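You operate a simulated robot arm through the tools that you are given. There is no shell and no other tool. Be economical: measure what you need, move in short steps, check, and stop when the job is done.

Carry out the task below with a simulated two-armed robot. There is one attempt and no reset: what you move stays moved.

JOB
Take the tub from the top of the grey cabinet and put it on the counter top. Push the desk drawer shut. Push the tall drawer shut. Open the counter door, take the cloth from the counter top and leave it on the shelf of the counter cupboard, then shut the door. Lift the shelf rail open. Do these in any order. Set down upright: tub.

Only the result counts: the job must be done as asked and must still hold three seconds after the hand-in. Knocking over, shifting, dropping, spilling or breaking anything else fails it. Flat cloth is picked up by pressing the open fingertips on it (5 to 10 N) and closing them slowly along it; thin cloth reads only 2 to 8 mm in the jaws.

ROBOT AND FRAMES
Two 7-joint arms with two-finger parallel grippers on one trunk, on a base that drives. Base frame: it is fixed to the floor where the robot stands at the start and does not move with it; the origin is under the middle of the robot, x ahead of it, y to its left, z up. Lengths are in mm, angles in rad, forces in N, time in s.
The left shoulder is at the start at [70, 134, 1276], the right one opposite. With the tool pointing down near the work surface each hand reaches from about 100 to 640 mm from the robot's upright axis, wherever it stands, measured 20 degrees to its own side. Places, roughly: cloth (6x10x3 cm) [300, 3500, 900]; counter door [800, 3400, 500]; counter top (49x19 cm) [500, 3520, 900]; desk drawer [700, 1800, 700]; shelf of the counter cupboard [800, 3700, 500]; shelf rail [-600, -3300, 1600]; tall drawer [500, 3400, 300]; tub [500, 0, 1000]. Payload 1.57 kg a hand.
The TCP of each hand is the grasp point between the finger pads, 30 mm short of the fingertips. In the tool frame z runs along the fingers and y along their closing line. Largest opening 80 mm; finger width 17, thickness 12; the body of the gripper, 40 by 82 mm, starts 80 mm behind the TCP.
Orientation is told as [roll, pitch, yaw] about the base's x, y, z axes, in that order, counted from this pose: with the fingers straight down and closing along the base's y, the tool's x points along the base's -x, its y along +y and its z along -z.

CONTROLS
- The arms move only by the tool nudge_tool. It takes "left_series", "right_series" or both (then of equal length, played together; a hand with none holds still); each is a list of rows, each a list of 7 numbers: the shift along the tool's x, y, z in units of 20 mm (1.0 is 20 mm), then the turn, a rotation vector about the tool's x, y, z in units of 5 degrees (1.0 is 5 degrees), then the opening in per cent of the stroke, from 0 (shut) to 100 (fully open). In form: [[dx, dy, dz, rx, ry, rz, grip], ...]. A call has 1 to 20 rows; each row shifts and turns the commanded pose from where the row before left it, along the tool's axes as they then stand. A call with a number of a shift or a turn outside -1 to 1 is refused whole. A row lasts 0.2 s, in which the tool goes at most 50 mm and 0.15 rad; a call with a longer step from one row to the next is refused whole, and so is a gripper value outside its range. Where a pose cannot be reached the arm comes as near as it can. A force on the tool above 40 N (or 10 N above the force at the start of the call, whichever is more), or a blocked arm, ends the call early, and 0.2 s more pass. Each finger travels about 153 mm/s and halts on what it meets, pressing with about 37 N; the grip force reading is that of the motor and also rises with nothing between the fingers. The clock runs only during rows and for 0.2 s after the last one: add rows that do not move to give the fingers time. The reply holds the time, the measured pose of the TCP, the force on the tool along the base axes, the opening and the grip force, in the units named above and with some noise, with the torque about the TCP (base axes, N m) and any sound that the robot's microphone picked up, and new pictures: "show" is both (left out), scene, wrist or none (wrist: the cameras of the hands that moved).
- Cameras (640 x 400 px; columns grow to the right, rows downward): "scene" is now at [137.6, 8.7, 1504]; the picture's right is [0.10, -1.00, 0.00], its down [-0.58, -0.06, -0.82] and it looks along [0.81, 0.08, -0.58] (base axes); focal length 261 px, centre (320, 200). "left" rides on the left gripper at [72, 7, -122] in its tool frame; the picture's right is [-0.09, 1.00, 0.00], its down [-0.84, -0.08, -0.54] and it looks along [-0.54, -0.05, 0.84] (tool axes); focal length 238 px, centre (320, 200). "right" rides on the right gripper at [72, -6, -122] in its tool frame; the picture's right is [0.09, 1.00, 0.00], its down [-0.84, 0.08, -0.54] and it looks along [-0.54, 0.05, 0.84] (tool axes); focal length 238 px, centre (320, 200). There is no depth. A picture from a camera that has moved, and an enlarged one, comes with that camera's place and axes in the base frame and with its lens.
- lift_body(by): slides the trunk up (or, below 0, down) by that many mm; the arms and the scene camera ride with it, the base frame stays. It gives what a move gives, with no picture.
- drive_base(legs): drives the robot by 1 to 6 legs, each [ahead, left, turn to the left] in mm, mm and rad, along the robot's own axes; the way and the turn of a leg run together, so that a leg with both is an arc; at most 1500 mm and 3.142 rad a leg. The arms and the cameras ride along, it lands a little off, and it stops where it bumps. It gives what a move gives, and a new picture of the scene camera.
- turn_head(pan, tilt): turns the head with the scene camera to pan (to the left, within 1.501 rad either way) and tilt (down, from -0.506 to 1.204), counted from straight ahead of the robot. It gives what a move gives, and a new picture of the scene camera.
- zoom(camera, box): a new picture of the part [left, top, right, bottom] of that camera's present view, enlarged. No time passes.
- close_job(): hands the job in; it is judged then, once.

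Work in short steps. Places have to be worked out from the pictures, the camera data and where the tool is seen: move nearer, look again, correct. Check each grasp and each placing, and mend what went wrong. You have 165 turns and 260 pictures in all, those below and enlarged ones among them. Open the grippers and draw the arms clear of the work before you hand the job in, unless the task says otherwise.

The tools are called after "Emit:" by a JSON object that holds its "name" and its "arguments". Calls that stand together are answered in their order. nudge_tool: Moves the arms, as the interface text tells. Its arguments: {"type":"object","properties":{"left_series":{"type":"array","items":{"type":"array","items":{"type":"number"}}},"right_series":{"type":"array","items":{"type":"array","items":{"type":"number"}}},"show":{"type":"string","enum":["both","scene","wrist","none"]}},"required":[]} The other tools are called the same way: lift_body (by) slides the trunk up or down; drive_base (legs) drives the base; turn_head (pan, tilt) turns the head that bears the scene camera; zoom (camera, box) takes an enlarged picture of a part of a camera's view; close_job () hands the job in.

At the start:

```text
t: 0.0
left_tcp_pos: [385.9, 195.6, 1369.5]
left_orientation: [0.001, 0.001, 0.001]
left_wrist_force: [-0.3, -0.1, -0.8]
left_torque: [0.02, -0.04, 0.02]
left_width: 79.9
left_grasp_force: 0.0
right_tcp_pos: [376.6, -94.4, 1349.4]
right_orientation: [0.002, -0.001, 0.001]
right_wrist_force: [0.3, -0.1, 0.2]
right_torque: [0.02, 0.0, -0.03]
right_width: 80.0
right_grasp_force: 0.0
trunk travel left (down, up): [-850.0, 90.0]
robot x, y, heading: [1.7, 0.4, 0.002]
head pan, tilt: [0.098, 0.618]
```

scene: 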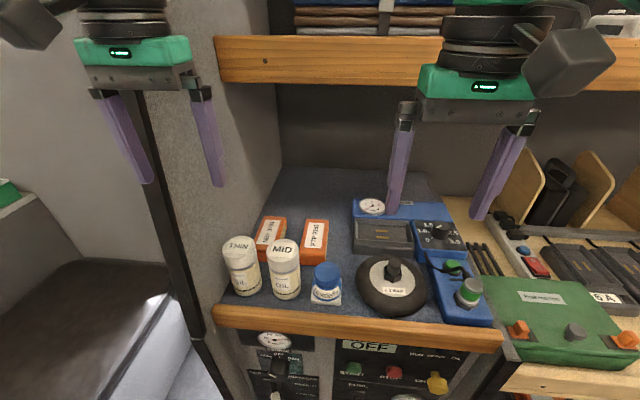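
right: 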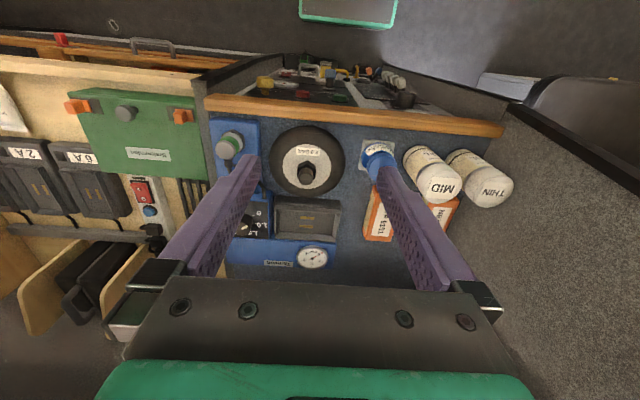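
left: 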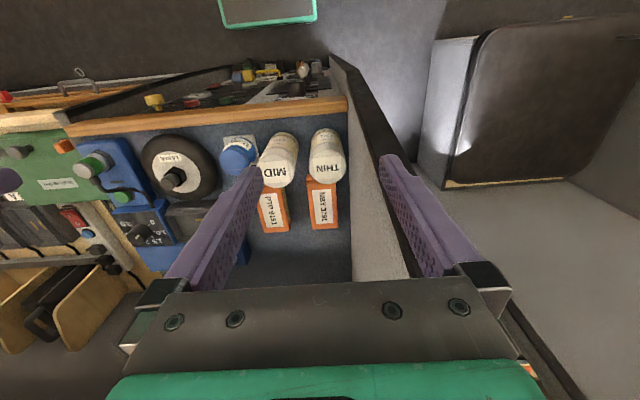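

I look closer at the items ahead to find the tub.

Emit:
{"name": "zoom", "arguments": {"camera": "scene", "box": [200, 160, 520, 360]}}

Emit:
{"name": "turn_head", "arguments": {"pan": 1.2, "tilt": 0.5}}

```text
2.00 times, centred on (360, 260) of scene
camera zoom: at [137.6, 8.7, 1504.0], right [0.1, -1.0, 0.0], down [-0.58, -0.06, -0.82], along [0.81, 0.08, -0.58], focal length 523 px, centre (240, 80)
```

zoom: 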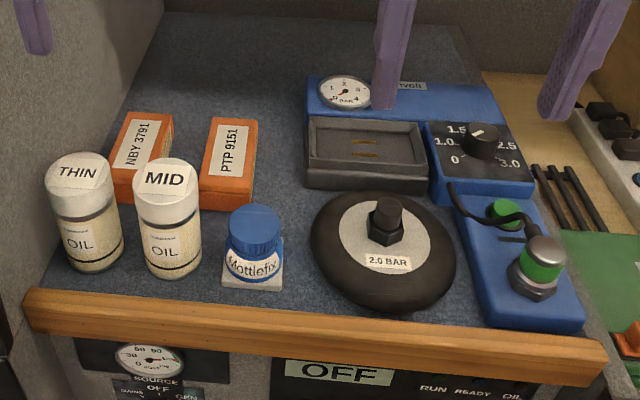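

```text
t: 1.3
left_tcp_pos: [386.3, 196.6, 1368.2]
left_orientation: [0.001, 0.0, 0.001]
left_wrist_force: [-0.5, 0.2, -0.6]
left_torque: [-0.02, -0.02, 0.02]
left_width: 80.1
left_grasp_force: 0.0
right_tcp_pos: [378.3, -95.2, 1350.6]
right_orientation: [0.003, 0.0, 0.001]
right_wrist_force: [-0.1, 0.5, 0.3]
right_torque: [0.02, 0.01, -0.02]
right_width: 80.0
right_grasp_force: 0.1
trunk travel left (down, up): [-850.0, 90.0]
robot x, y, heading: [0.1, -0.6, 0.001]
head pan, tilt: [1.201, 0.499]
camera scene: at [83.2, 84.9, 1514.6], right [0.93, -0.36, 0.0], down [-0.17, -0.45, -0.88], along [0.32, 0.82, -0.48], focal length 261 px, centre (320, 200)
```

scene: 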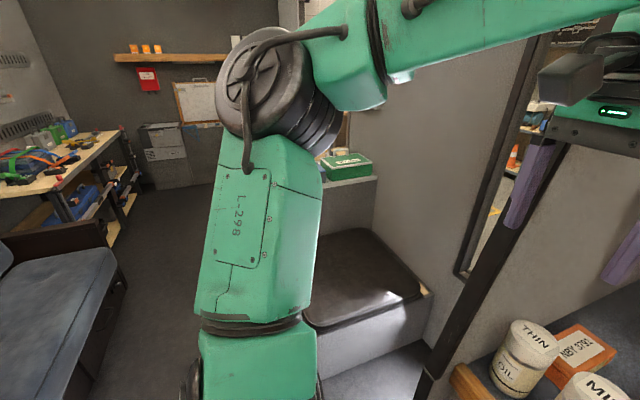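

The tub looks to be the blue-capped "Mottlefix" at about [511, 29, 1000]. I bring the right hand over and lower, staying well above the objects, then look.

Emit:
{"name": "nudge_tool", "arguments": {"right_series": [[0, 0.68, 0.9, 0, 0, 0, 100], [0, 0.68, 0.9, 0, 0, 0, 100], [0, 0.68, 0.9, 0, 0, 0, 100], [0, 0.68, 0.9, 0, 0, 0, 100], [-0.5, 0.68, 0.9, 0, 0, 0, 100], [-0.5, 0.68, 0.9, 0, 0, 0, 100], [-0.5, 0.68, 0.9, 0, 0, 0, 100], [-0.5, 0.68, 0.9, 0, 0, 0, 100], [-0.5, 0.68, 0.9, 0, 0, 0, 100], [0, 0, 0, 0, 0, 0, 100]], "show": "wrist"}}

Emit:
{"name": "turn_head", "arguments": {"pan": 0.1, "tilt": 0.6}}

```text
t: 3.5
left_tcp_pos: [385.1, 195.4, 1367.6]
left_orientation: [-0.001, 0.001, 0.003]
left_wrist_force: [0.3, -0.6, 0.4]
left_torque: [-0.01, -0.02, -0.02]
left_width: 79.8
left_grasp_force: 0.1
right_tcp_pos: [428.4, 29.7, 1188.6]
right_orientation: [0.001, -0.002, 0.001]
right_wrist_force: [-0.6, -0.1, 0.0]
right_torque: [0.02, -0.02, -0.02]
right_width: 79.9
right_grasp_force: 0.0
trunk travel left (down, up): [-850.0, 90.0]
robot x, y, heading: [2.2, 0.8, 0.0]
head pan, tilt: [1.201, 0.499]
camera right: at [356.1, 22.9, 1311.9], right [-0.09, 1.0, 0.0], down [0.84, 0.08, 0.54], along [0.54, 0.05, -0.84], focal length 238 px, centre (320, 200)
```

right: 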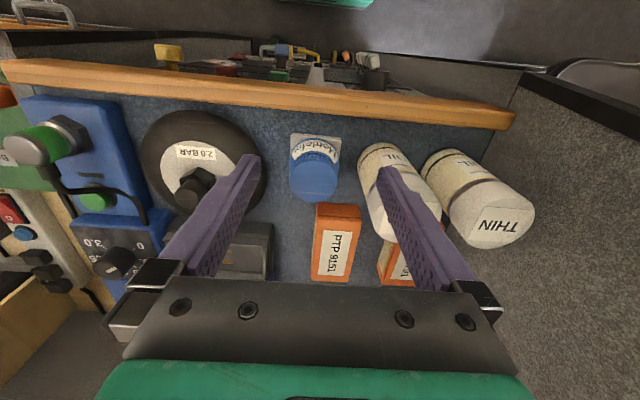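

```text
t: 4.9
left_tcp_pos: [385.6, 195.5, 1369.7]
left_orientation: [-0.002, 0.0, 0.001]
left_wrist_force: [0.7, -0.1, 0.1]
left_torque: [0.02, 0.02, 0.0]
left_width: 80.2
left_grasp_force: 0.0
right_tcp_pos: [428.2, 29.7, 1189.8]
right_orientation: [0.003, 0.001, 0.0]
right_wrist_force: [0.6, -0.5, 1.0]
right_torque: [0.0, -0.02, 0.0]
right_width: 79.9
right_grasp_force: 0.1
trunk travel left (down, up): [-850.0, 90.0]
robot x, y, heading: [-2.5, 2.9, -0.003]
head pan, tilt: [0.099, 0.6]
camera scene: at [138.1, 9.0, 1505.5], right [0.1, -0.99, 0.0], down [-0.56, -0.06, -0.83], along [0.82, 0.08, -0.56], focal length 261 px, centre (320, 200)
```

scene: 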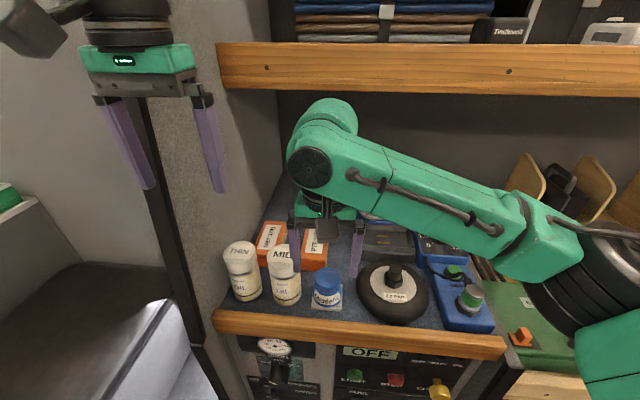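

Triangulating the two views puts the tub's lid at about [467, 27, 1107] and the surface near 1040. The gaps to each side are tight, so I turn the hand 90° to close fore and aft.

Emit:
{"name": "nudge_tool", "arguments": {"right_series": [[0, 0, 0, 0, 0, -1, 100], [0, 0, 0, 0, 0, -1, 100], [0, 0, 0, 0, 0, -1, 100], [0, 0, 0, 0, 0, -1, 100], [0, 0, 0, 0, 0, -1, 100], [0, 0, 0, 0, 0, -1, 100], [0, 0, 0, 0, 0, -1, 100], [0, 0, 0, 0, 0, -1, 100], [0, 0, 0, 0, 0, -1, 100], [0, 0, 0, 0, 0, -1, 100], [0, 0, 0, 0, 0, -1, 100], [0, 0, 0, 0, 0, -1, 100], [0, 0, 0, 0, 0, -1, 100], [0, 0, 0, 0, 0, -1, 100], [0, 0, 0, 0, 0, -1, 100], [0, 0, 0, 0, 0, -1, 100], [0, 0, 0, 0, 0, -1, 100], [0, 0, 0, 0, 0, -1, 100], [0, 0, 0, 0, 0, 0, 100]], "show": "both"}}

```text
t: 8.9
left_tcp_pos: [385.8, 196.9, 1369.0]
left_orientation: [0.0, 0.0, 0.0]
left_wrist_force: [0.3, 0.8, 0.5]
left_torque: [-0.02, 0.0, 0.02]
left_width: 80.0
left_grasp_force: 0.0
right_tcp_pos: [427.7, 28.5, 1190.2]
right_orientation: [0.0, -0.003, 1.572]
right_wrist_force: [0.4, 0.2, 0.2]
right_torque: [-0.03, -0.02, -0.01]
right_width: 79.8
right_grasp_force: 0.0
trunk travel left (down, up): [-850.0, 90.0]
robot x, y, heading: [0.9, -0.6, -0.003]
head pan, tilt: [0.099, 0.6]
camera scene: at [138.2, 9.0, 1505.5], right [0.1, -1.0, 0.0], down [-0.56, -0.06, -0.82], along [0.82, 0.08, -0.57], focal length 261 px, centre (320, 200)
camera right: at [433.6, -43.0, 1312.1], right [-1.0, -0.09, 0.0], down [-0.08, 0.84, 0.54], along [-0.05, 0.54, -0.84], focal length 238 px, centre (320, 200)
```

scene: 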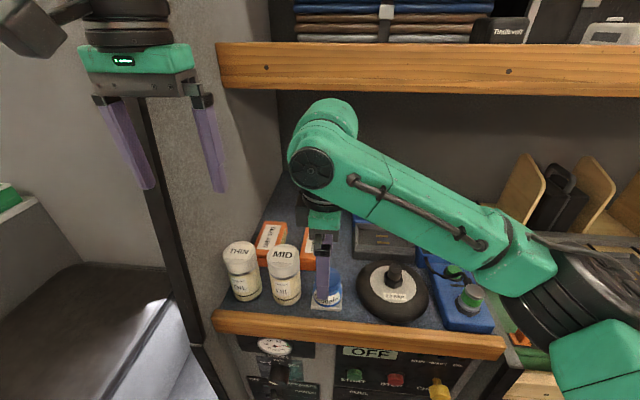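
right: 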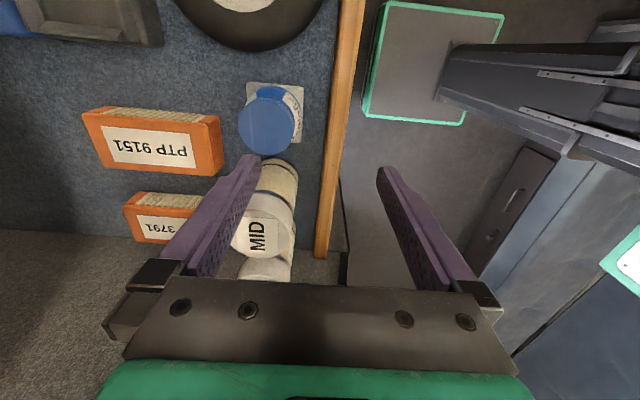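

The view shows the lid at about [474, 21]. I centre over it at this height, narrow the opening to about 70 mm and lower to 1150 before another look.

Emit:
{"name": "nudge_tool", "arguments": {"right_series": [[0.1, -0.75, 0, 0, 0, 0, 90], [0.1, -0.75, 0, 0, 0, 0, 90], [0.1, -0.75, 0, 0, 0, 0, 90], [0, 0, 0.5, 0, 0, 0, 90], [0, 0, 0.5, 0, 0, 0, 90], [0, 0, 0, 0, 0, 0, 90]], "show": "both"}}

```text
t: 10.3
left_tcp_pos: [386.6, 195.5, 1369.3]
left_orientation: [0.0, 0.001, 0.002]
left_wrist_force: [0.1, 0.4, -0.4]
left_torque: [-0.01, -0.02, 0.02]
left_width: 80.1
left_grasp_force: 0.1
right_tcp_pos: [472.8, 21.8, 1169.0]
right_orientation: [0.001, -0.001, 1.571]
right_wrist_force: [-0.2, 0.4, 1.0]
right_torque: [0.0, -0.04, 0.0]
right_width: 71.9
right_grasp_force: 0.0
trunk travel left (down, up): [-850.0, 90.0]
robot x, y, heading: [-1.8, -0.1, 0.004]
head pan, tilt: [0.099, 0.6]
camera scene: at [138.2, 9.2, 1505.5], right [0.1, -1.0, 0.0], down [-0.56, -0.06, -0.82], along [0.82, 0.08, -0.57], focal length 261 px, centre (320, 200)
camera right: at [478.5, -49.4, 1292.1], right [-1.0, -0.09, 0.0], down [-0.08, 0.84, 0.54], along [-0.05, 0.54, -0.84], focal length 238 px, centre (320, 200)
```

scene: 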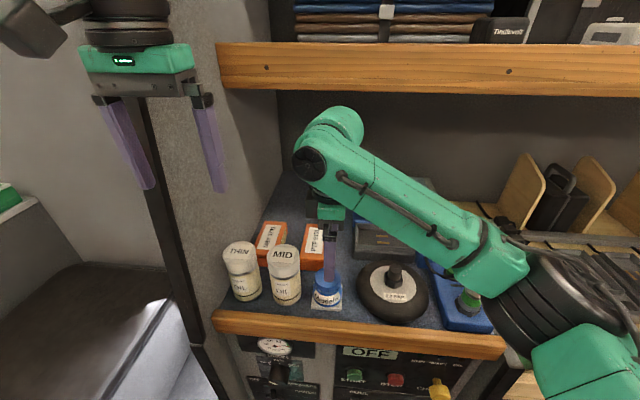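
right: 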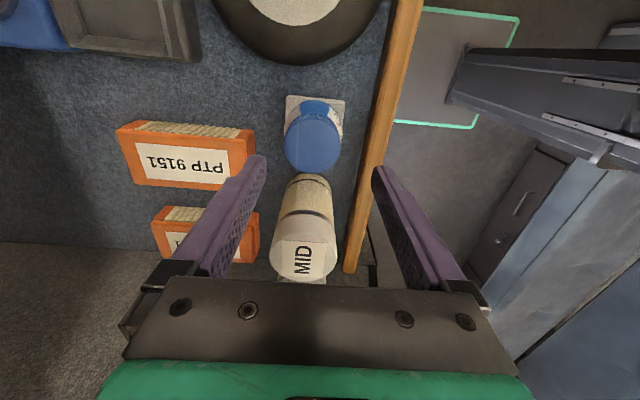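

Lid sits about centred between the fingers (x≈477, y≈19). I make the small correction and lower to TCP 1105.

Emit:
{"name": "nudge_tool", "arguments": {"right_series": [[0.15, -0.2, 0.6, 0, 0, 0, 90], [0, 0, 0.7, 0, 0, 0, 90], [0, 0, 0.7, 0, 0, 0, 90], [0, 0, 0.6, 0, 0, 0, 90], [0, 0, 0.6, 0, 0, 0, 90], [0, 0, 0, 0, 0, 0, 90]], "show": "both"}}

```text
t: 11.7
left_tcp_pos: [385.6, 197.6, 1367.7]
left_orientation: [-0.001, 0.0, 0.002]
left_wrist_force: [-0.5, 0.3, 1.3]
left_torque: [0.02, 0.01, -0.01]
left_width: 80.0
left_grasp_force: 0.2
right_tcp_pos: [475.4, 18.8, 1103.7]
right_orientation: [0.0, 0.0, 1.57]
right_wrist_force: [-0.9, -0.3, -0.1]
right_torque: [-0.01, -0.01, -0.03]
right_width: 72.0
right_grasp_force: 0.0
trunk travel left (down, up): [-850.0, 90.0]
robot x, y, heading: [1.2, 1.2, 0.001]
head pan, tilt: [0.099, 0.6]
camera scene: at [138.1, 9.0, 1505.5], right [0.1, -1.0, 0.0], down [-0.56, -0.06, -0.82], along [0.82, 0.08, -0.57], focal length 261 px, centre (320, 200)
camera right: at [483.2, -53.4, 1227.4], right [-1.0, -0.09, 0.0], down [-0.08, 0.84, 0.54], along [-0.05, 0.54, -0.84], focal length 238 px, centre (320, 200)
```

scene: 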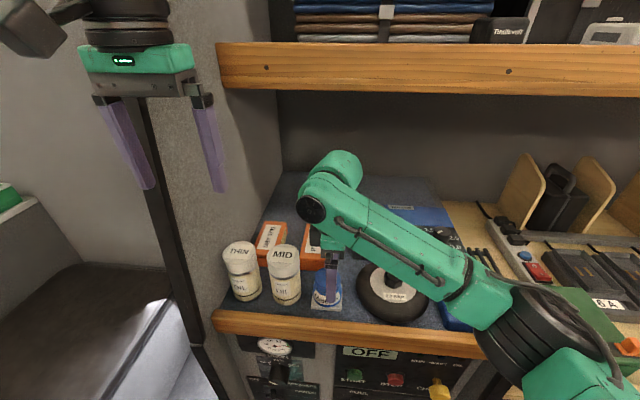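
right: 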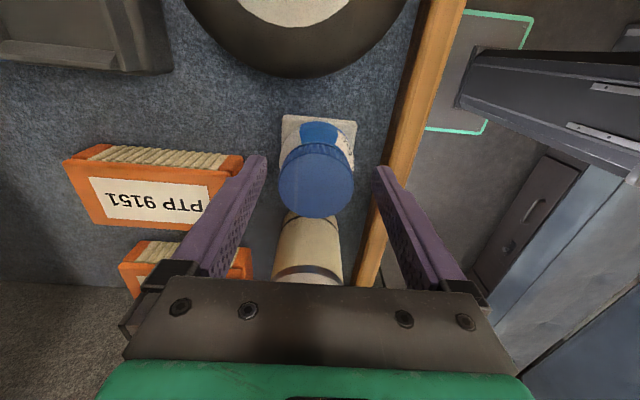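

Lid top seems to be at z≈1085. I lower 18 mm more with a slightly narrower opening, staying clear of the orange box, then close.

Emit:
{"name": "nudge_tool", "arguments": {"right_series": [[-0.15, -0.1, 0.3, 0, 0, 0, 84], [0, 0, 0.6, 0, 0, 0, 84], [0, 0, 0, 0, 0, 0, 84], [0, 0, 0, 0, 0, 0, 70], [0, 0, 0, 0, 0, 0, 60], [0, 0, 0, 0, 0, 0, 50], [0, 0, 0, 0, 0, 0, 40], [0, 0, 0, 0, 0, 0, 30], [0, 0, 0, 0, 0, 0, 30]], "show": "both"}}

```text
t: 13.7
left_tcp_pos: [386.2, 195.4, 1369.9]
left_orientation: [0.001, 0.0, 0.003]
left_wrist_force: [-0.4, -0.1, 0.0]
left_torque: [-0.01, -0.02, 0.0]
left_width: 80.0
left_grasp_force: 0.0
right_tcp_pos: [479.5, 22.8, 1087.0]
right_orientation: [0.0, -0.001, 1.571]
right_wrist_force: [-0.4, -0.6, -0.3]
right_torque: [-0.01, 0.01, 0.01]
right_width: 54.0
right_grasp_force: 36.9
trunk travel left (down, up): [-850.0, 90.0]
robot x, y, heading: [-0.9, 0.2, -0.001]
head pan, tilt: [0.099, 0.6]
camera scene: at [138.3, 8.9, 1505.5], right [0.1, -1.0, 0.0], down [-0.56, -0.06, -0.82], along [0.82, 0.08, -0.57], focal length 261 px, centre (320, 200)
camera right: at [485.1, -49.6, 1209.4], right [-1.0, -0.09, 0.0], down [-0.08, 0.84, 0.54], along [-0.05, 0.54, -0.84], focal length 238 px, centre (320, 200)
```

scene: 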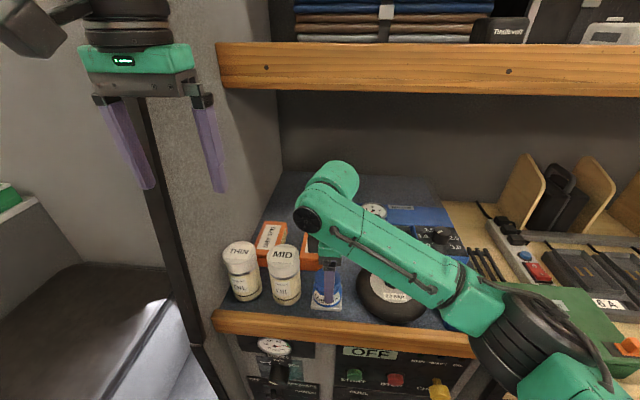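
right: 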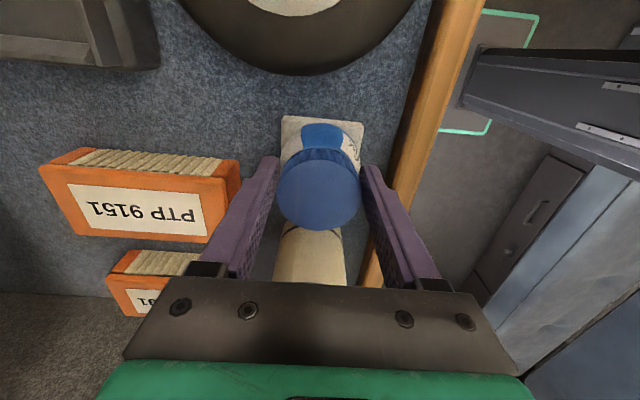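

The grip holds at 54 mm with 37 N. I lift straight up and look whether the white square stays behind.

Emit:
{"name": "nudge_tool", "arguments": {"right_series": [[0, 0, -0.5, 0, 0, 0, 30], [0, 0, -0.8, 0, 0, 0, 30], [0, 0, -0.8, 0, 0, 0, 30], [0, 0, -0.8, 0, 0, 0, 30], [0, 0, -0.8, 0, 0, 0, 30], [0, 0, -0.8, 0, 0, 0, 30], [0, 0, -0.8, 0, 0, 0, 30]], "show": "both"}}

```text
t: 15.3
left_tcp_pos: [385.1, 196.9, 1368.4]
left_orientation: [-0.001, 0.0, 0.002]
left_wrist_force: [0.1, -0.2, -0.1]
left_torque: [-0.01, 0.0, 0.01]
left_width: 80.1
left_grasp_force: 0.1
right_tcp_pos: [478.2, 23.0, 1192.0]
right_orientation: [0.001, -0.001, 1.571]
right_wrist_force: [0.8, -0.4, -1.0]
right_torque: [0.02, -0.02, 0.0]
right_width: 49.8
right_grasp_force: 37.7
trunk travel left (down, up): [-850.0, 90.0]
robot x, y, heading: [-1.0, -0.5, -0.002]
head pan, tilt: [0.099, 0.6]
camera scene: at [138.0, 9.0, 1505.5], right [0.1, -1.0, 0.0], down [-0.56, -0.06, -0.83], along [0.82, 0.08, -0.56], focal length 261 px, centre (320, 200)
camera right: at [484.5, -50.1, 1315.0], right [-1.0, -0.09, 0.0], down [-0.08, 0.84, 0.54], along [-0.05, 0.54, -0.84], focal length 238 px, centre (320, 200)
```

scene: 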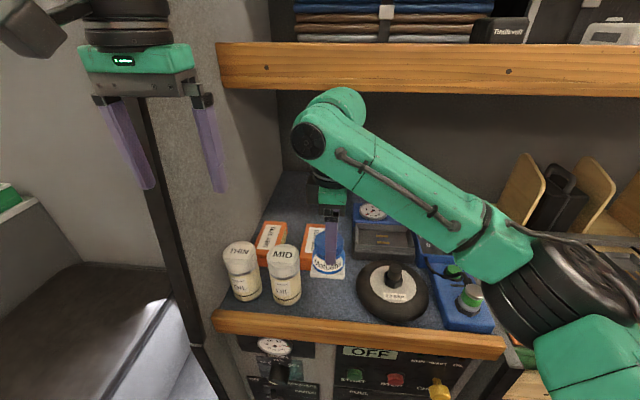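
right: 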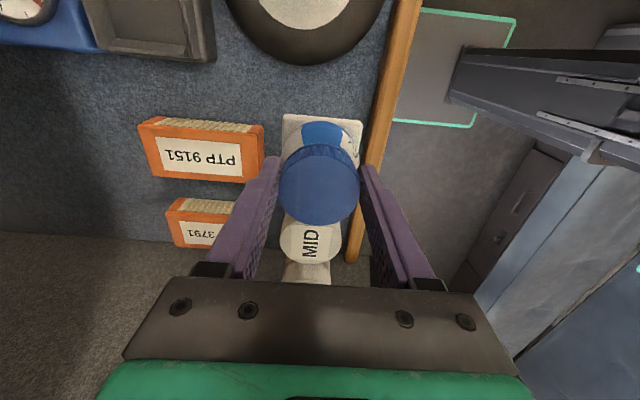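

The tub is up and hangs straight. I draw the hand back for carrying and turn the head left and right to see the room.

Emit:
{"name": "nudge_tool", "arguments": {"right_series": [[0.6, 0.8, -0.3, 0, 0, 0, 30], [0.6, 0.8, -0.3, 0, 0, 0, 30], [0.6, 0.8, -0.3, 0, 0, 0, 30], [0.6, 0.8, 0, 0, 0, 0, 30], [0.6, 0.8, 0, 0, 0, 0, 30], [0.6, 0.8, 0, 0, 0, 0, 30], [0.6, 0.8, 0, 0, 0, 0, 30]], "show": "none"}}

Emit:
{"name": "drive_base", "arguments": {"legs": [[-300, 0, 0]]}}

Emit:
{"name": "turn_head", "arguments": {"pan": 1.5, "tilt": 0.4}}

Emit:
{"name": "turn_head", "arguments": {"pan": -1.3, "tilt": 0.4}}

```text
t: 16.9
left_tcp_pos: [385.3, 194.7, 1370.1]
left_orientation: [-0.001, 0.0, 0.002]
left_wrist_force: [-0.1, 0.4, 0.6]
left_torque: [-0.03, 0.01, 0.01]
left_width: 80.1
left_grasp_force: 0.0
right_tcp_pos: [365.4, -62.4, 1210.6]
right_orientation: [-0.002, -0.002, 1.57]
right_wrist_force: [0.0, 0.2, -0.7]
right_torque: [0.02, 0.0, -0.01]
right_width: 49.9
right_grasp_force: 37.1
trunk travel left (down, up): [-850.0, 90.0]
robot x, y, heading: [2.1, 1.3, 0.001]
head pan, tilt: [0.099, 0.6]
```

```text
t: 18.9
left_tcp_pos: [89.8, 196.3, 1367.5]
left_orientation: [0.0, 0.002, 0.006]
left_wrist_force: [-0.3, 0.0, 0.6]
left_torque: [0.01, -0.01, 0.0]
left_width: 80.0
left_grasp_force: 0.0
right_tcp_pos: [70.3, -60.0, 1209.1]
right_orientation: [0.001, -0.002, 1.574]
right_wrist_force: [0.1, -0.3, -0.7]
right_torque: [-0.03, 0.02, 0.0]
right_width: 49.5
right_grasp_force: 37.4
trunk travel left (down, up): [-850.0, 90.0]
robot x, y, heading: [-298.3, -1.9, 0.002]
head pan, tilt: [0.099, 0.6]
camera scene: at [-157.4, 8.8, 1505.2], right [0.1, -0.99, 0.0], down [-0.56, -0.06, -0.82], along [0.82, 0.09, -0.57], focal length 261 px, centre (320, 200)
```

scene: 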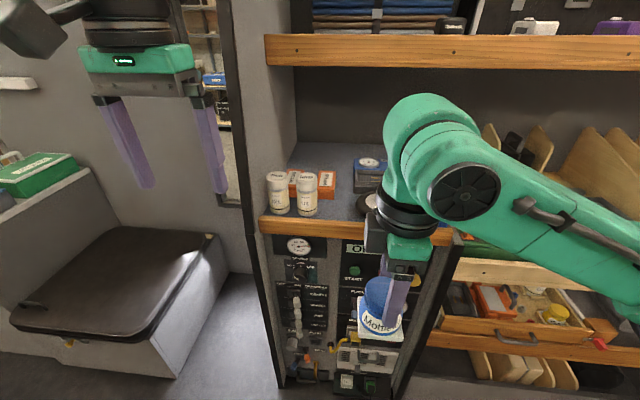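

```text
t: 20.4
left_tcp_pos: [86.5, 196.7, 1368.7]
left_orientation: [0.0, 0.001, 0.006]
left_wrist_force: [1.0, 1.1, 0.2]
left_torque: [0.01, 0.01, 0.0]
left_width: 79.9
left_grasp_force: 0.0
right_tcp_pos: [67.7, -60.8, 1209.8]
right_orientation: [-0.001, -0.003, 1.574]
right_wrist_force: [-0.7, 0.0, -1.3]
right_torque: [0.02, 0.01, 0.0]
right_width: 49.6
right_grasp_force: 37.5
trunk travel left (down, up): [-850.0, 90.0]
robot x, y, heading: [-299.0, -2.2, 0.009]
head pan, tilt: [1.499, 0.4]
camera scene: at [-242.3, 92.1, 1523.7], right [1.0, -0.07, 0.0], down [-0.03, -0.39, -0.92], along [0.06, 0.92, -0.39], focal length 261 px, centre (320, 200)
```

scene: 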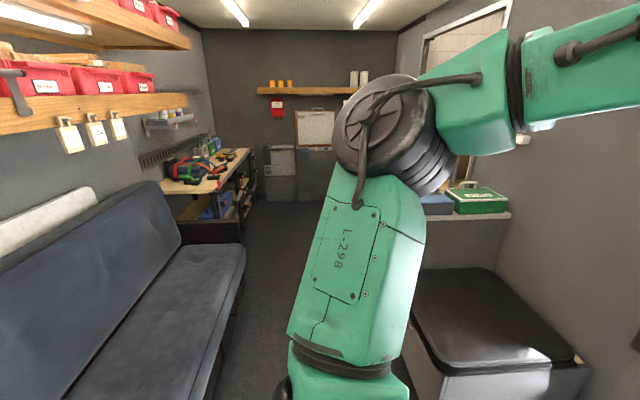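

```text
t: 22.9
left_tcp_pos: [86.4, 197.8, 1369.6]
left_orientation: [0.0, 0.0, 0.006]
left_wrist_force: [0.1, 0.1, 0.2]
left_torque: [-0.01, 0.0, 0.0]
left_width: 80.1
left_grasp_force: 0.2
right_tcp_pos: [69.6, -60.9, 1210.2]
right_orientation: [-0.001, -0.001, 1.574]
right_wrist_force: [0.5, -0.3, -1.7]
right_torque: [0.03, 0.04, 0.01]
right_width: 49.3
right_grasp_force: 37.1
trunk travel left (down, up): [-850.0, 90.0]
robot x, y, heading: [-300.2, 1.0, 0.004]
head pan, tilt: [-1.3, 0.4]
camera scene: at [-223.1, -89.5, 1523.7], right [-0.96, -0.27, 0.0], down [-0.11, 0.37, -0.92], along [0.25, -0.89, -0.39], focal length 261 px, centre (320, 200)
```

scene: 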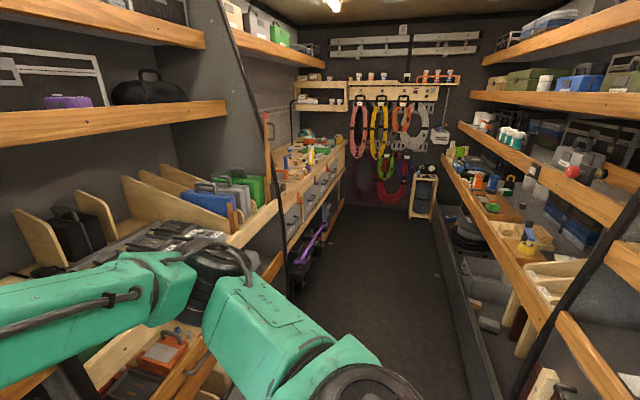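

The room is an aisle along y, about x −750 to 300. I turn left and drive towards the desk, then look around.

Emit:
{"name": "drive_base", "arguments": {"legs": [[0, 0, 1.568], [1200, 0, 0]]}}

Emit:
{"name": "turn_head", "arguments": {"pan": -0.9, "tilt": 0.5}}

```text
t: 32.8
left_tcp_pos: [-512.8, 1573.6, 1369.8]
left_orientation: [-0.001, -0.003, 1.591]
left_wrist_force: [0.0, 0.0, 0.4]
left_torque: [0.01, -0.01, 0.01]
left_width: 80.2
left_grasp_force: 0.1
right_tcp_pos: [-256.5, 1559.0, 1209.6]
right_orientation: [-0.002, -0.001, -3.125]
right_wrist_force: [0.6, -0.6, -1.5]
right_torque: [0.0, -0.02, 0.01]
right_width: 49.3
right_grasp_force: 36.5
trunk travel left (down, up): [-850.0, 90.0]
robot x, y, heading: [-307.8, 1195.3, 1.589]
head pan, tilt: [-1.3, 0.4]
camera scene: at [-222.9, 1268.9, 1523.8], right [0.28, -0.96, 0.0], down [-0.37, -0.11, -0.92], along [0.88, 0.26, -0.39], focal length 261 px, centre (320, 200)
```

scene: 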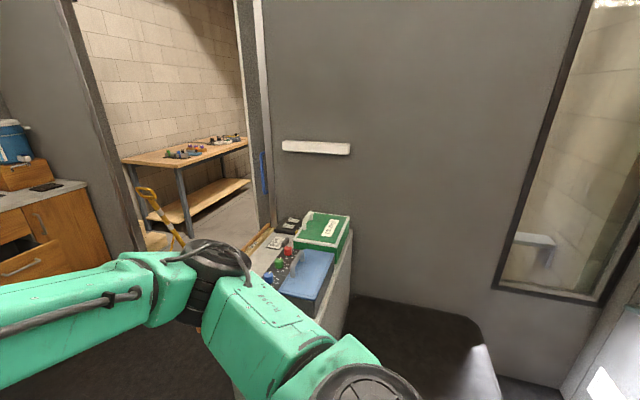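

```text
t: 33.6
left_tcp_pos: [-514.4, 1575.5, 1368.4]
left_orientation: [-0.001, -0.001, 1.59]
left_wrist_force: [-0.6, 0.2, -0.7]
left_torque: [-0.01, 0.0, 0.05]
left_width: 80.1
left_grasp_force: 0.0
right_tcp_pos: [-257.1, 1560.8, 1208.8]
right_orientation: [-0.001, -0.001, -3.124]
right_wrist_force: [0.8, -0.6, -0.6]
right_torque: [-0.02, -0.02, -0.02]
right_width: 49.2
right_grasp_force: 37.0
trunk travel left (down, up): [-850.0, 90.0]
robot x, y, heading: [-307.1, 1192.2, 1.586]
head pan, tilt: [-0.901, 0.499]
camera scene: at [-241.4, 1301.5, 1514.6], right [0.63, -0.77, 0.0], down [-0.37, -0.3, -0.88], along [0.68, 0.56, -0.48], focal length 261 px, centre (320, 200)
```

scene: 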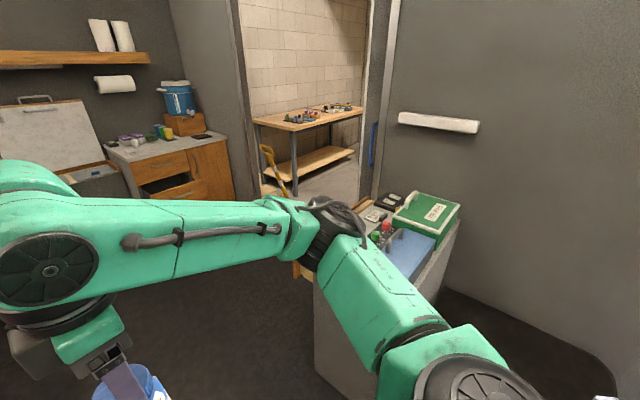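

The counter is at the far end, facing us. I drive on past the desk to see its drawer.

Emit:
{"name": "drive_base", "arguments": {"legs": [[900, 0, 0]]}}

Emit:
{"name": "turn_head", "arguments": {"pan": -1.5, "tilt": 0.6}}

```text
t: 38.3
left_tcp_pos: [-538.7, 2454.9, 1370.1]
left_orientation: [0.0, -0.002, 1.6]
left_wrist_force: [-1.1, 0.2, 0.0]
left_torque: [0.02, 0.01, -0.01]
left_width: 80.0
left_grasp_force: 0.1
right_tcp_pos: [-280.6, 2442.5, 1209.1]
right_orientation: [-0.001, -0.002, -3.114]
right_wrist_force: [0.4, 0.0, -2.0]
right_torque: [0.02, -0.02, 0.02]
right_width: 49.0
right_grasp_force: 37.6
trunk travel left (down, up): [-850.0, 90.0]
robot x, y, heading: [-332.0, 2080.5, 1.602]
head pan, tilt: [-0.901, 0.499]
camera scene: at [-263.0, 2183.4, 1514.7], right [0.64, -0.77, 0.0], down [-0.37, -0.31, -0.88], along [0.67, 0.57, -0.48], focal length 261 px, centre (320, 200)
```

scene: 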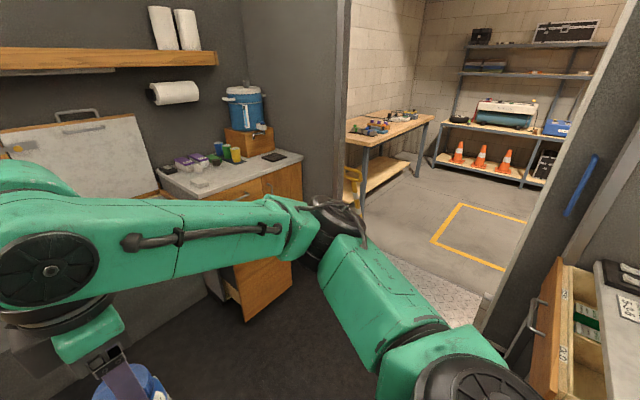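

```text
t: 39.3
left_tcp_pos: [-538.9, 2457.7, 1368.4]
left_orientation: [-0.001, 0.0, 1.601]
left_wrist_force: [-0.6, 0.3, -0.4]
left_torque: [-0.02, -0.02, 0.0]
left_width: 80.1
left_grasp_force: 0.0
right_tcp_pos: [-280.8, 2443.6, 1209.2]
right_orientation: [0.0, -0.001, -3.113]
right_wrist_force: [-0.3, -0.2, -0.1]
right_torque: [0.01, 0.0, 0.01]
right_width: 49.2
right_grasp_force: 37.0
trunk travel left (down, up): [-850.0, 90.0]
robot x, y, heading: [-331.8, 2072.8, 1.603]
head pan, tilt: [-1.499, 0.6]
camera scene: at [-244.9, 2135.3, 1505.5], right [0.1, -0.99, 0.0], down [-0.56, -0.06, -0.83], along [0.82, 0.08, -0.56], focal length 261 px, centre (320, 200)
```

scene: 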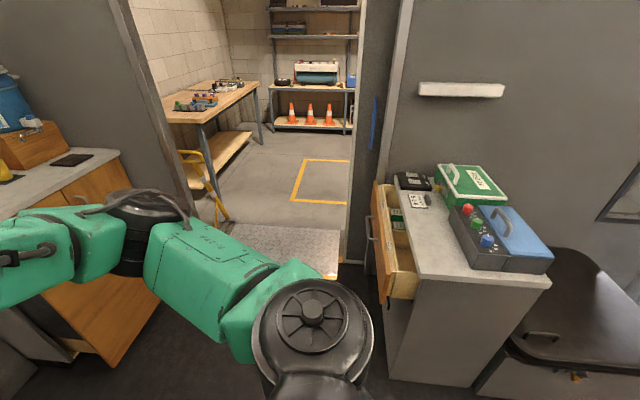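

The desk drawer opens towards +y, and the counter front (y≈3380, x≈220–1030) faces −y with the tall drawer pulled out to about y≈3100. I drive into the space between, facing the counter.

Emit:
{"name": "drive_base", "arguments": {"legs": [[420, 0, -0.03], [0, -700, 0]]}}

Emit:
{"name": "turn_head", "arguments": {"pan": 0.0, "tilt": 0.75}}

```text
t: 45.4
left_tcp_pos: [178.6, 2874.8, 1368.4]
left_orientation: [0.0, 0.0, 1.562]
left_wrist_force: [-0.4, 0.3, 0.2]
left_torque: [0.03, 0.01, -0.02]
left_width: 79.8
left_grasp_force: 0.2
right_tcp_pos: [436.5, 2851.3, 1210.2]
right_orientation: [0.002, 0.0, 3.131]
right_wrist_force: [0.7, -0.3, -0.7]
right_torque: [-0.02, -0.01, -0.01]
right_width: 49.3
right_grasp_force: 36.9
trunk travel left (down, up): [-850.0, 90.0]
robot x, y, heading: [370.4, 2485.6, 1.557]
head pan, tilt: [-1.499, 0.6]
camera scene: at [459.9, 2542.0, 1505.6], right [0.06, -1.0, 0.0], down [-0.56, -0.03, -0.83], along [0.82, 0.05, -0.56], focal length 261 px, centre (320, 200)
```

scene: 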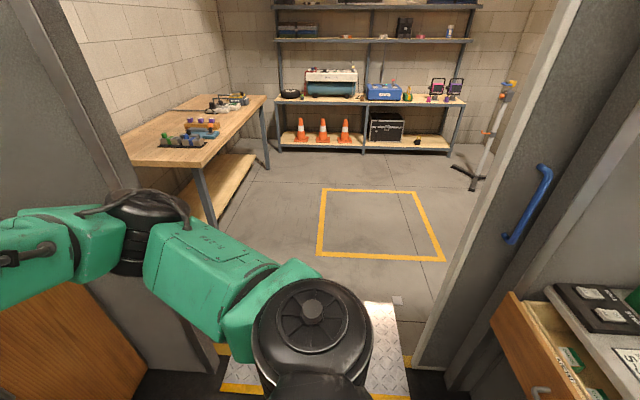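

```text
t: 47.0
left_tcp_pos: [181.4, 2873.2, 1368.7]
left_orientation: [0.001, 0.002, 1.563]
left_wrist_force: [-0.6, -0.7, 0.1]
left_torque: [0.0, -0.01, -0.05]
left_width: 79.9
left_grasp_force: 0.1
right_tcp_pos: [438.0, 2852.0, 1209.3]
right_orientation: [-0.001, -0.001, 3.131]
right_wrist_force: [-0.1, -0.5, -0.3]
right_torque: [-0.01, 0.0, -0.01]
right_width: 49.3
right_grasp_force: 36.7
trunk travel left (down, up): [-850.0, 90.0]
robot x, y, heading: [375.0, 2485.3, 1.563]
head pan, tilt: [0.0, 0.75]
camera scene: at [374.3, 2619.4, 1492.6], right [1.0, -0.01, 0.0], down [-0.01, -0.68, -0.73], along [0.01, 0.73, -0.68], focal length 261 px, centre (320, 200)
```

scene: 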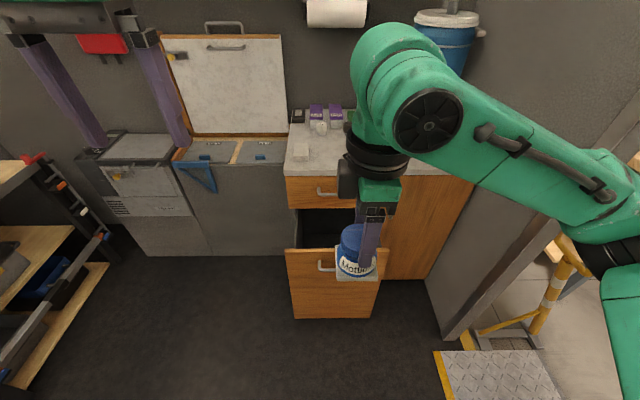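

The tall drawer's front is at y≈3188 (x 265–630, z 105–715), so about 210 mm open. I tilt the left hand forward with the fingers shut, drive closer and lower the trunk so it can push.

Emit:
{"name": "nudge_tool", "arguments": {"left_series": [[0, 0, 0, 0, -1, 0, 0], [0, 0, 0, 0, -1, 0, 0], [0, 0, 0, 0, -1, 0, 0], [0, 0, 0, 0, -1, 0, 0], [0, 0, 0, 0, -1, 0, 0], [0, 0, 0, 0, -1, 0, 0], [0, 0, 0, 0, -1, 0, 0], [0, 0, 0, 0, -1, 0, 0], [0, 0, 0, 0, -1, 0, 0], [0, 0, 0, 0, -1, 0, 0], [0, 0, 0, 0, -1, 0, 0], [0, 0, 0, 0, -1, 0, 0], [0, 0, 0, 0, 0, 0, 0]], "show": "none"}}

Emit:
{"name": "drive_base", "arguments": {"legs": [[240, -170, 0]]}}

Emit:
{"name": "lift_body", "arguments": {"by": -330}}

Emit:
{"name": "turn_head", "arguments": {"pan": 0.0, "tilt": 0.8}}

```text
t: 49.8
left_tcp_pos: [179.8, 2873.8, 1368.8]
left_orientation: [-0.002, -0.874, 1.564]
left_wrist_force: [0.0, 0.1, 0.6]
left_torque: [0.0, -0.02, -0.02]
left_width: 0.0
left_grasp_force: 21.6
left hand out of reach, approached as far as the arm can: row 11, 12
right_tcp_pos: [438.1, 2851.6, 1208.9]
right_orientation: [0.0, 0.001, 3.131]
right_wrist_force: [-0.7, -0.1, -0.3]
right_torque: [0.01, -0.01, -0.03]
right_width: 49.2
right_grasp_force: 36.6
trunk travel left (down, up): [-850.0, 90.0]
robot x, y, heading: [371.1, 2488.0, 1.558]
head pan, tilt: [0.0, 0.75]
```

```text
t: 51.8
left_tcp_pos: [350.1, 3111.6, 1369.3]
left_orientation: [-0.003, -0.874, 1.566]
left_wrist_force: [-0.3, 0.6, -0.1]
left_torque: [0.02, -0.01, -0.04]
left_width: 0.0
left_grasp_force: 21.1
right_tcp_pos: [607.3, 3091.1, 1211.2]
right_orientation: [-0.004, 0.0, 3.135]
right_wrist_force: [-0.9, 0.6, -1.4]
right_torque: [0.03, 0.01, 0.02]
right_width: 49.3
right_grasp_force: 37.3
trunk travel left (down, up): [-850.0, 90.0]
robot x, y, heading: [546.3, 2728.0, 1.563]
head pan, tilt: [0.0, 0.75]
camera scene: at [544.1, 2857.8, 1492.8], right [1.0, -0.01, 0.0], down [0.0, -0.68, -0.73], along [0.01, 0.73, -0.68], focal length 261 px, centre (320, 200)
```

scene: 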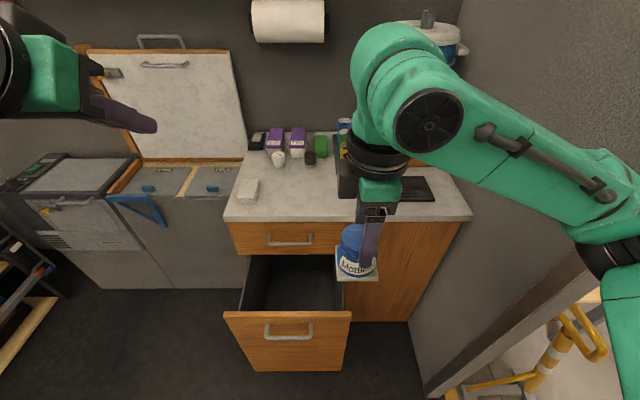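

```text
t: 55.0
left_tcp_pos: [352.0, 3113.4, 1039.3]
left_orientation: [0.0, -0.872, 1.566]
left_wrist_force: [0.1, 0.4, 0.2]
left_torque: [0.01, 0.02, 0.0]
left_width: 0.0
left_grasp_force: 21.2
right_tcp_pos: [607.8, 3093.7, 879.3]
right_orientation: [0.0, -0.003, 3.134]
right_wrist_force: [0.0, -0.3, 0.1]
right_torque: [0.03, -0.03, -0.02]
right_width: 49.2
right_grasp_force: 37.3
trunk travel left (down, up): [-520.0, 420.0]
robot x, y, heading: [543.0, 2729.2, 1.565]
head pan, tilt: [0.0, 0.75]
```

```text
t: 55.7
left_tcp_pos: [351.6, 3115.3, 1039.8]
left_orientation: [0.0, -0.874, 1.567]
left_wrist_force: [0.8, -0.8, -0.5]
left_torque: [-0.05, 0.0, 0.03]
left_width: 0.0
left_grasp_force: 20.8
right_tcp_pos: [609.4, 3092.9, 879.5]
right_orientation: [0.0, -0.001, 3.133]
right_wrist_force: [0.4, -0.5, -0.3]
right_torque: [0.07, -0.02, 0.0]
right_width: 49.0
right_grasp_force: 36.9
trunk travel left (down, up): [-520.0, 420.0]
robot x, y, heading: [543.4, 2727.4, 1.565]
head pan, tilt: [0.0, 0.799]
camera scene: at [545.7, 2857.8, 1158.6], right [1.0, -0.01, 0.0], down [0.0, -0.72, -0.7], along [0.0, 0.7, -0.72], focal length 261 px, centre (320, 200)
```

scene: 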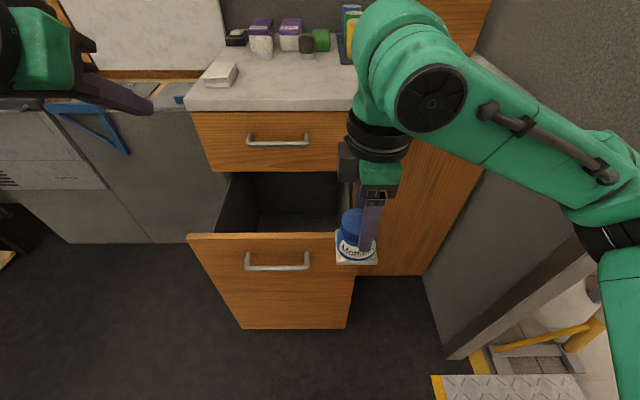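

The drawer front is at y≈3218, x 245–620, top z≈677, with its handle at z≈640. I bring the left fingertips down to x≈435, z≈560 in front of it.

Emit:
{"name": "nudge_tool", "arguments": {"left_series": [[0.978, -0.236, 0.822, 0, 0, 0, 0], [0.978, -0.236, 0.822, 0, 0, 0, 0], [0.978, -0.236, 0.822, 0, 0, 0, 0], [0.978, -0.236, 0.822, 0, 0, 0, 0], [0.978, -0.236, 0.822, 0, 0, 0, 0], [0.978, -0.236, 0.822, 0, 0, 0, 0], [0.978, -0.236, 0.822, 0, 0, 0, 0], [0.978, -0.236, 0.822, 0, 0, 0, 0], [0.978, -0.236, 0.822, 0, 0, 0, 0], [0.978, -0.236, 0.822, 0, 0, 0, 0], [0.978, -0.236, 0.822, 0, 0, 0, 0], [0.978, -0.236, 0.822, 0, 0, 0, 0], [0.978, -0.236, 0.822, 0, 0, 0, 0], [0.978, -0.236, 0.822, 0, 0, 0, 0], [0.978, -0.236, 0.822, 0, 0, 0, 0], [0.978, -0.236, 0.822, 0, 0, 0, 0], [0.978, -0.236, 0.822, 0, 0, 0, 0], [0.978, -0.236, 0.822, 0, 0, 0, 0], [0, 0, 0, 0, 0, 0, 0]], "show": "both"}}

```text
t: 59.7
left_tcp_pos: [379.5, 3172.6, 978.3]
left_orientation: [0.0, -0.87, 1.567]
left_wrist_force: [0.4, -0.3, 0.2]
left_torque: [-0.01, -0.01, 0.0]
left_width: 0.5
left_grasp_force: 21.0
left hand out of reach, approached as far as the arm can: row 1, 2, 3, 4, 5, 6, 7, 8, 9, 10, 11, 12, 13, 14, 15, 16, 17, 18
right_tcp_pos: [608.0, 3092.9, 879.8]
right_orientation: [0.0, -0.003, 3.135]
right_wrist_force: [-0.2, 0.8, -2.6]
right_torque: [0.01, -0.04, 0.01]
right_width: 49.0
right_grasp_force: 37.4
trunk travel left (down, up): [-520.0, 420.0]
robot x, y, heading: [546.3, 2725.7, 1.566]
head pan, tilt: [0.0, 0.799]
camera scene: at [545.8, 2857.8, 1158.6], right [1.0, -0.01, 0.0], down [0.0, -0.72, -0.7], along [0.0, 0.7, -0.72], focal length 261 px, centre (320, 200)
camera left: at [371.7, 3031.2, 1002.2], right [-1.0, 0.06, 0.07], down [0.08, 0.13, 0.99], along [0.05, 0.99, -0.13], focal length 238 px, centre (320, 200)
```

scene: 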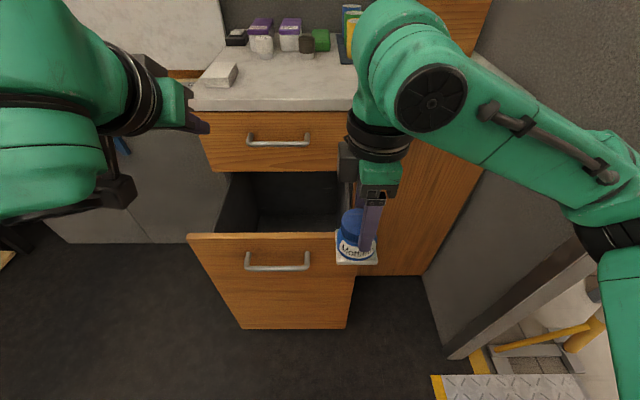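
left: 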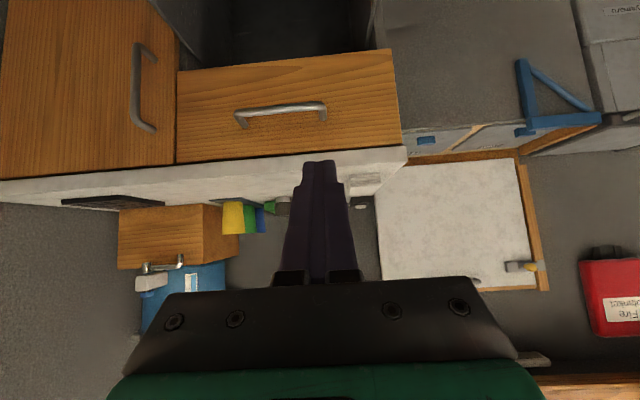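

The forward tilt limits the reach down, so I bring the tilt back to about 30° and check where the hand settles.

Emit:
{"name": "nudge_tool", "arguments": {"left_series": [[0, 0, -0.5, 0, 1, 0, 0], [0, 0, -0.5, 0, 1, 0, 0], [0, 0, -0.5, 0, 1, 0, 0], [0, 0, -0.5, 0, 1, 0, 0], [0, 0, 0, 0, 0, 0, 0], [0, 0, 0, 0, 0, 0, 0]], "show": "none"}}

```text
t: 61.1
left_tcp_pos: [378.2, 3145.5, 1006.7]
left_orientation: [-0.001, -0.524, 1.565]
left_wrist_force: [-0.3, 0.5, -0.1]
left_torque: [0.0, 0.02, 0.01]
left_width: 0.2
left_grasp_force: 21.2
right_tcp_pos: [609.7, 3092.2, 879.5]
right_orientation: [-0.001, 0.0, 3.135]
right_wrist_force: [-0.4, -0.3, -1.2]
right_torque: [-0.02, 0.01, -0.01]
right_width: 49.1
right_grasp_force: 36.6
trunk travel left (down, up): [-520.0, 420.0]
robot x, y, heading: [541.2, 2726.3, 1.565]
head pan, tilt: [0.0, 0.799]
```

Tilt is now 30°. I lower to about [325, 3120, 625], in front of the drawer and left of its handle.

Emit:
{"name": "nudge_tool", "arguments": {"left_series": [[0.62, 0.156, 0.93, 0, 0, 0, 0], [0.62, 0.156, 0.93, 0, 0, 0, 0], [0.62, 0.156, 0.93, 0, 0, 0, 0], [0.62, 0.156, 0.93, 0, 0, 0, 0], [0.62, 0.156, 0.93, 0, 0, 0, 0], [0.62, 0.156, 0.93, 0, 0, 0, 0], [0.62, 0.156, 0.93, 0, 0, 0, 0], [0.62, 0.156, 0.93, 0, 0, 0, 0], [0.62, 0.156, 0.93, 0, 0, 0, 0], [0.62, 0.156, 0.93, 0, 0, 0, 0], [0.62, 0.156, 0.93, 0, 0, 0, 0], [0.62, 0.156, 0.93, 0, 0, 0, 0], [0.62, 0.156, 0.93, 0, 0, 0, 0], [0.62, 0.156, 0.93, 0, 0, 0, 0], [0.62, 0.156, 0.93, 0, 0, 0, 0], [0.62, 0.156, 0.93, 0, 0, 0, 0], [0.62, 0.156, 0.93, 0, 0, 0, 0]], "show": "scene"}}

```text
t: 64.7
left_tcp_pos: [350.3, 3169.7, 824.0]
left_orientation: [0.0, -0.525, 1.566]
left_wrist_force: [-0.3, 0.1, 0.7]
left_torque: [-0.02, -0.01, -0.03]
left_width: 0.2
left_grasp_force: 21.3
left hand out of reach, approached as far as the arm can: row 6, 7, 8, 9, 10, 11, 12, 13, 14, 15, 16, 17
right_tcp_pos: [609.1, 3093.2, 880.0]
right_orientation: [0.0, -0.001, 3.134]
right_wrist_force: [0.4, -0.1, 0.5]
right_torque: [-0.01, -0.03, 0.06]
right_width: 49.0
right_grasp_force: 36.7
trunk travel left (down, up): [-520.0, 420.0]
robot x, y, heading: [545.4, 2724.9, 1.565]
head pan, tilt: [0.0, 0.799]
camera scene: at [545.8, 2857.8, 1158.6], right [1.0, -0.01, 0.0], down [0.0, -0.72, -0.7], along [0.0, 0.7, -0.72], focal length 261 px, centre (320, 200)
```

scene: 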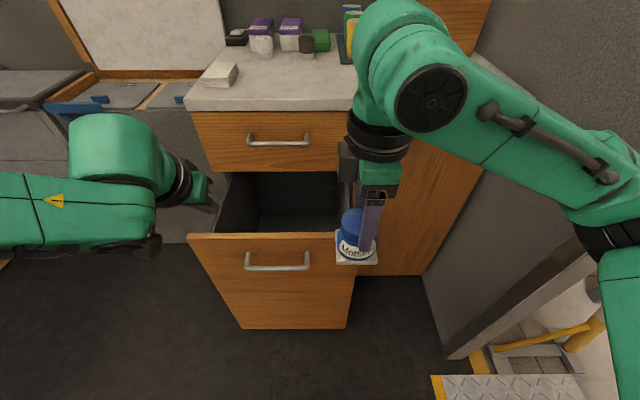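

A reach limit again, so I raise the tub hand, shift the left hand 25 mm left, and lower the trunk by 200 mm instead.

Emit:
{"name": "nudge_tool", "arguments": {"right_series": [[0, 0, -1, 0, 0, 0, 30], [0, 0, -1, 0, 0, 0, 30], [0, 0, -1, 0, 0, 0, 30], [0, 0, -1, 0, 0, 0, 30], [0, 0, -1, 0, 0, 0, 30], [0, 0, -1, 0, 0, 0, 30], [0, 0, -1, 0, 0, 0, 30], [0, 0, -1, 0, 0, 0, 30]], "left_series": [[0, 0.3, -0.3, 0, 0, 0, 0], [0, 0.3, -0.3, 0, 0, 0, 0], [0, 0.3, 0, 0, 0, 0, 0], [0, 0.3, 0, 0, 0, 0, 0], [0, 0, 0, 0, 0, 0, 0], [0, 0, 0, 0, 0, 0, 0], [0, 0, 0, 0, 0, 0, 0], [0, 0, 0, 0, 0, 0, 0]], "show": "none"}}

Emit:
{"name": "lift_body", "arguments": {"by": -210}}

Emit:
{"name": "turn_head", "arguments": {"pan": 0.15, "tilt": 0.6}}

```text
t: 66.5
left_tcp_pos: [325.0, 3165.6, 835.6]
left_orientation: [-0.002, -0.527, 1.566]
left_wrist_force: [-0.5, 0.3, 0.1]
left_torque: [-0.01, 0.01, 0.01]
left_width: 0.0
left_grasp_force: 20.8
left hand out of reach, approached as far as the arm can: row 3
right_tcp_pos: [607.3, 3092.8, 1040.8]
right_orientation: [-0.003, -0.001, 3.135]
right_wrist_force: [0.1, -0.7, -1.3]
right_torque: [0.0, 0.0, 0.01]
right_width: 49.0
right_grasp_force: 37.3
trunk travel left (down, up): [-520.0, 420.0]
robot x, y, heading: [545.8, 2727.6, 1.564]
head pan, tilt: [0.0, 0.799]
```

```text
t: 68.7
left_tcp_pos: [327.5, 3166.5, 626.9]
left_orientation: [0.001, -0.521, 1.565]
left_wrist_force: [0.0, -0.6, 0.9]
left_torque: [0.03, -0.02, -0.03]
left_width: 0.2
left_grasp_force: 21.1
right_tcp_pos: [607.8, 3094.2, 831.8]
right_orientation: [0.001, -0.002, 3.134]
right_wrist_force: [0.3, 0.9, -1.1]
right_torque: [0.0, 0.02, 0.0]
right_width: 49.1
right_grasp_force: 37.0
trunk travel left (down, up): [-310.0, 630.0]
robot x, y, heading: [545.0, 2722.6, 1.561]
head pan, tilt: [0.0, 0.799]
```

```text
t: 69.5
left_tcp_pos: [326.1, 3166.6, 625.6]
left_orientation: [0.001, -0.524, 1.565]
left_wrist_force: [0.7, 0.1, 0.5]
left_torque: [-0.01, -0.01, 0.03]
left_width: 0.0
left_grasp_force: 21.6
right_tcp_pos: [607.9, 3094.0, 830.3]
right_orientation: [0.0, -0.003, 3.135]
right_wrist_force: [0.5, 0.2, -1.3]
right_torque: [0.02, -0.01, 0.04]
right_width: 48.9
right_grasp_force: 37.2
trunk travel left (down, up): [-310.0, 630.0]
robot x, y, heading: [543.8, 2728.2, 1.564]
head pan, tilt: [0.15, 0.6]
camera scene: at [532.6, 2864.6, 965.4], right [0.99, 0.14, 0.0], down [0.08, -0.56, -0.82], along [-0.12, 0.82, -0.57], focal length 261 px, centre (320, 200)
```

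scene: 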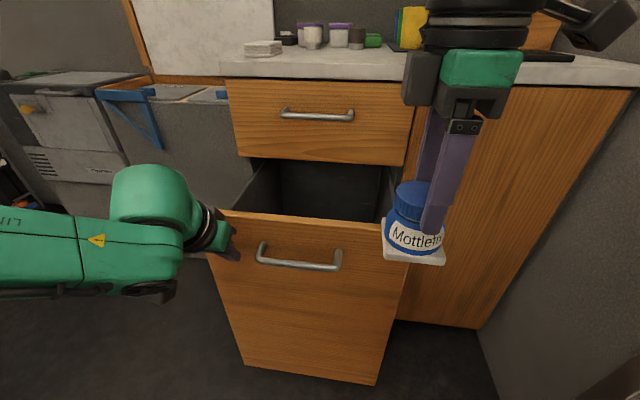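

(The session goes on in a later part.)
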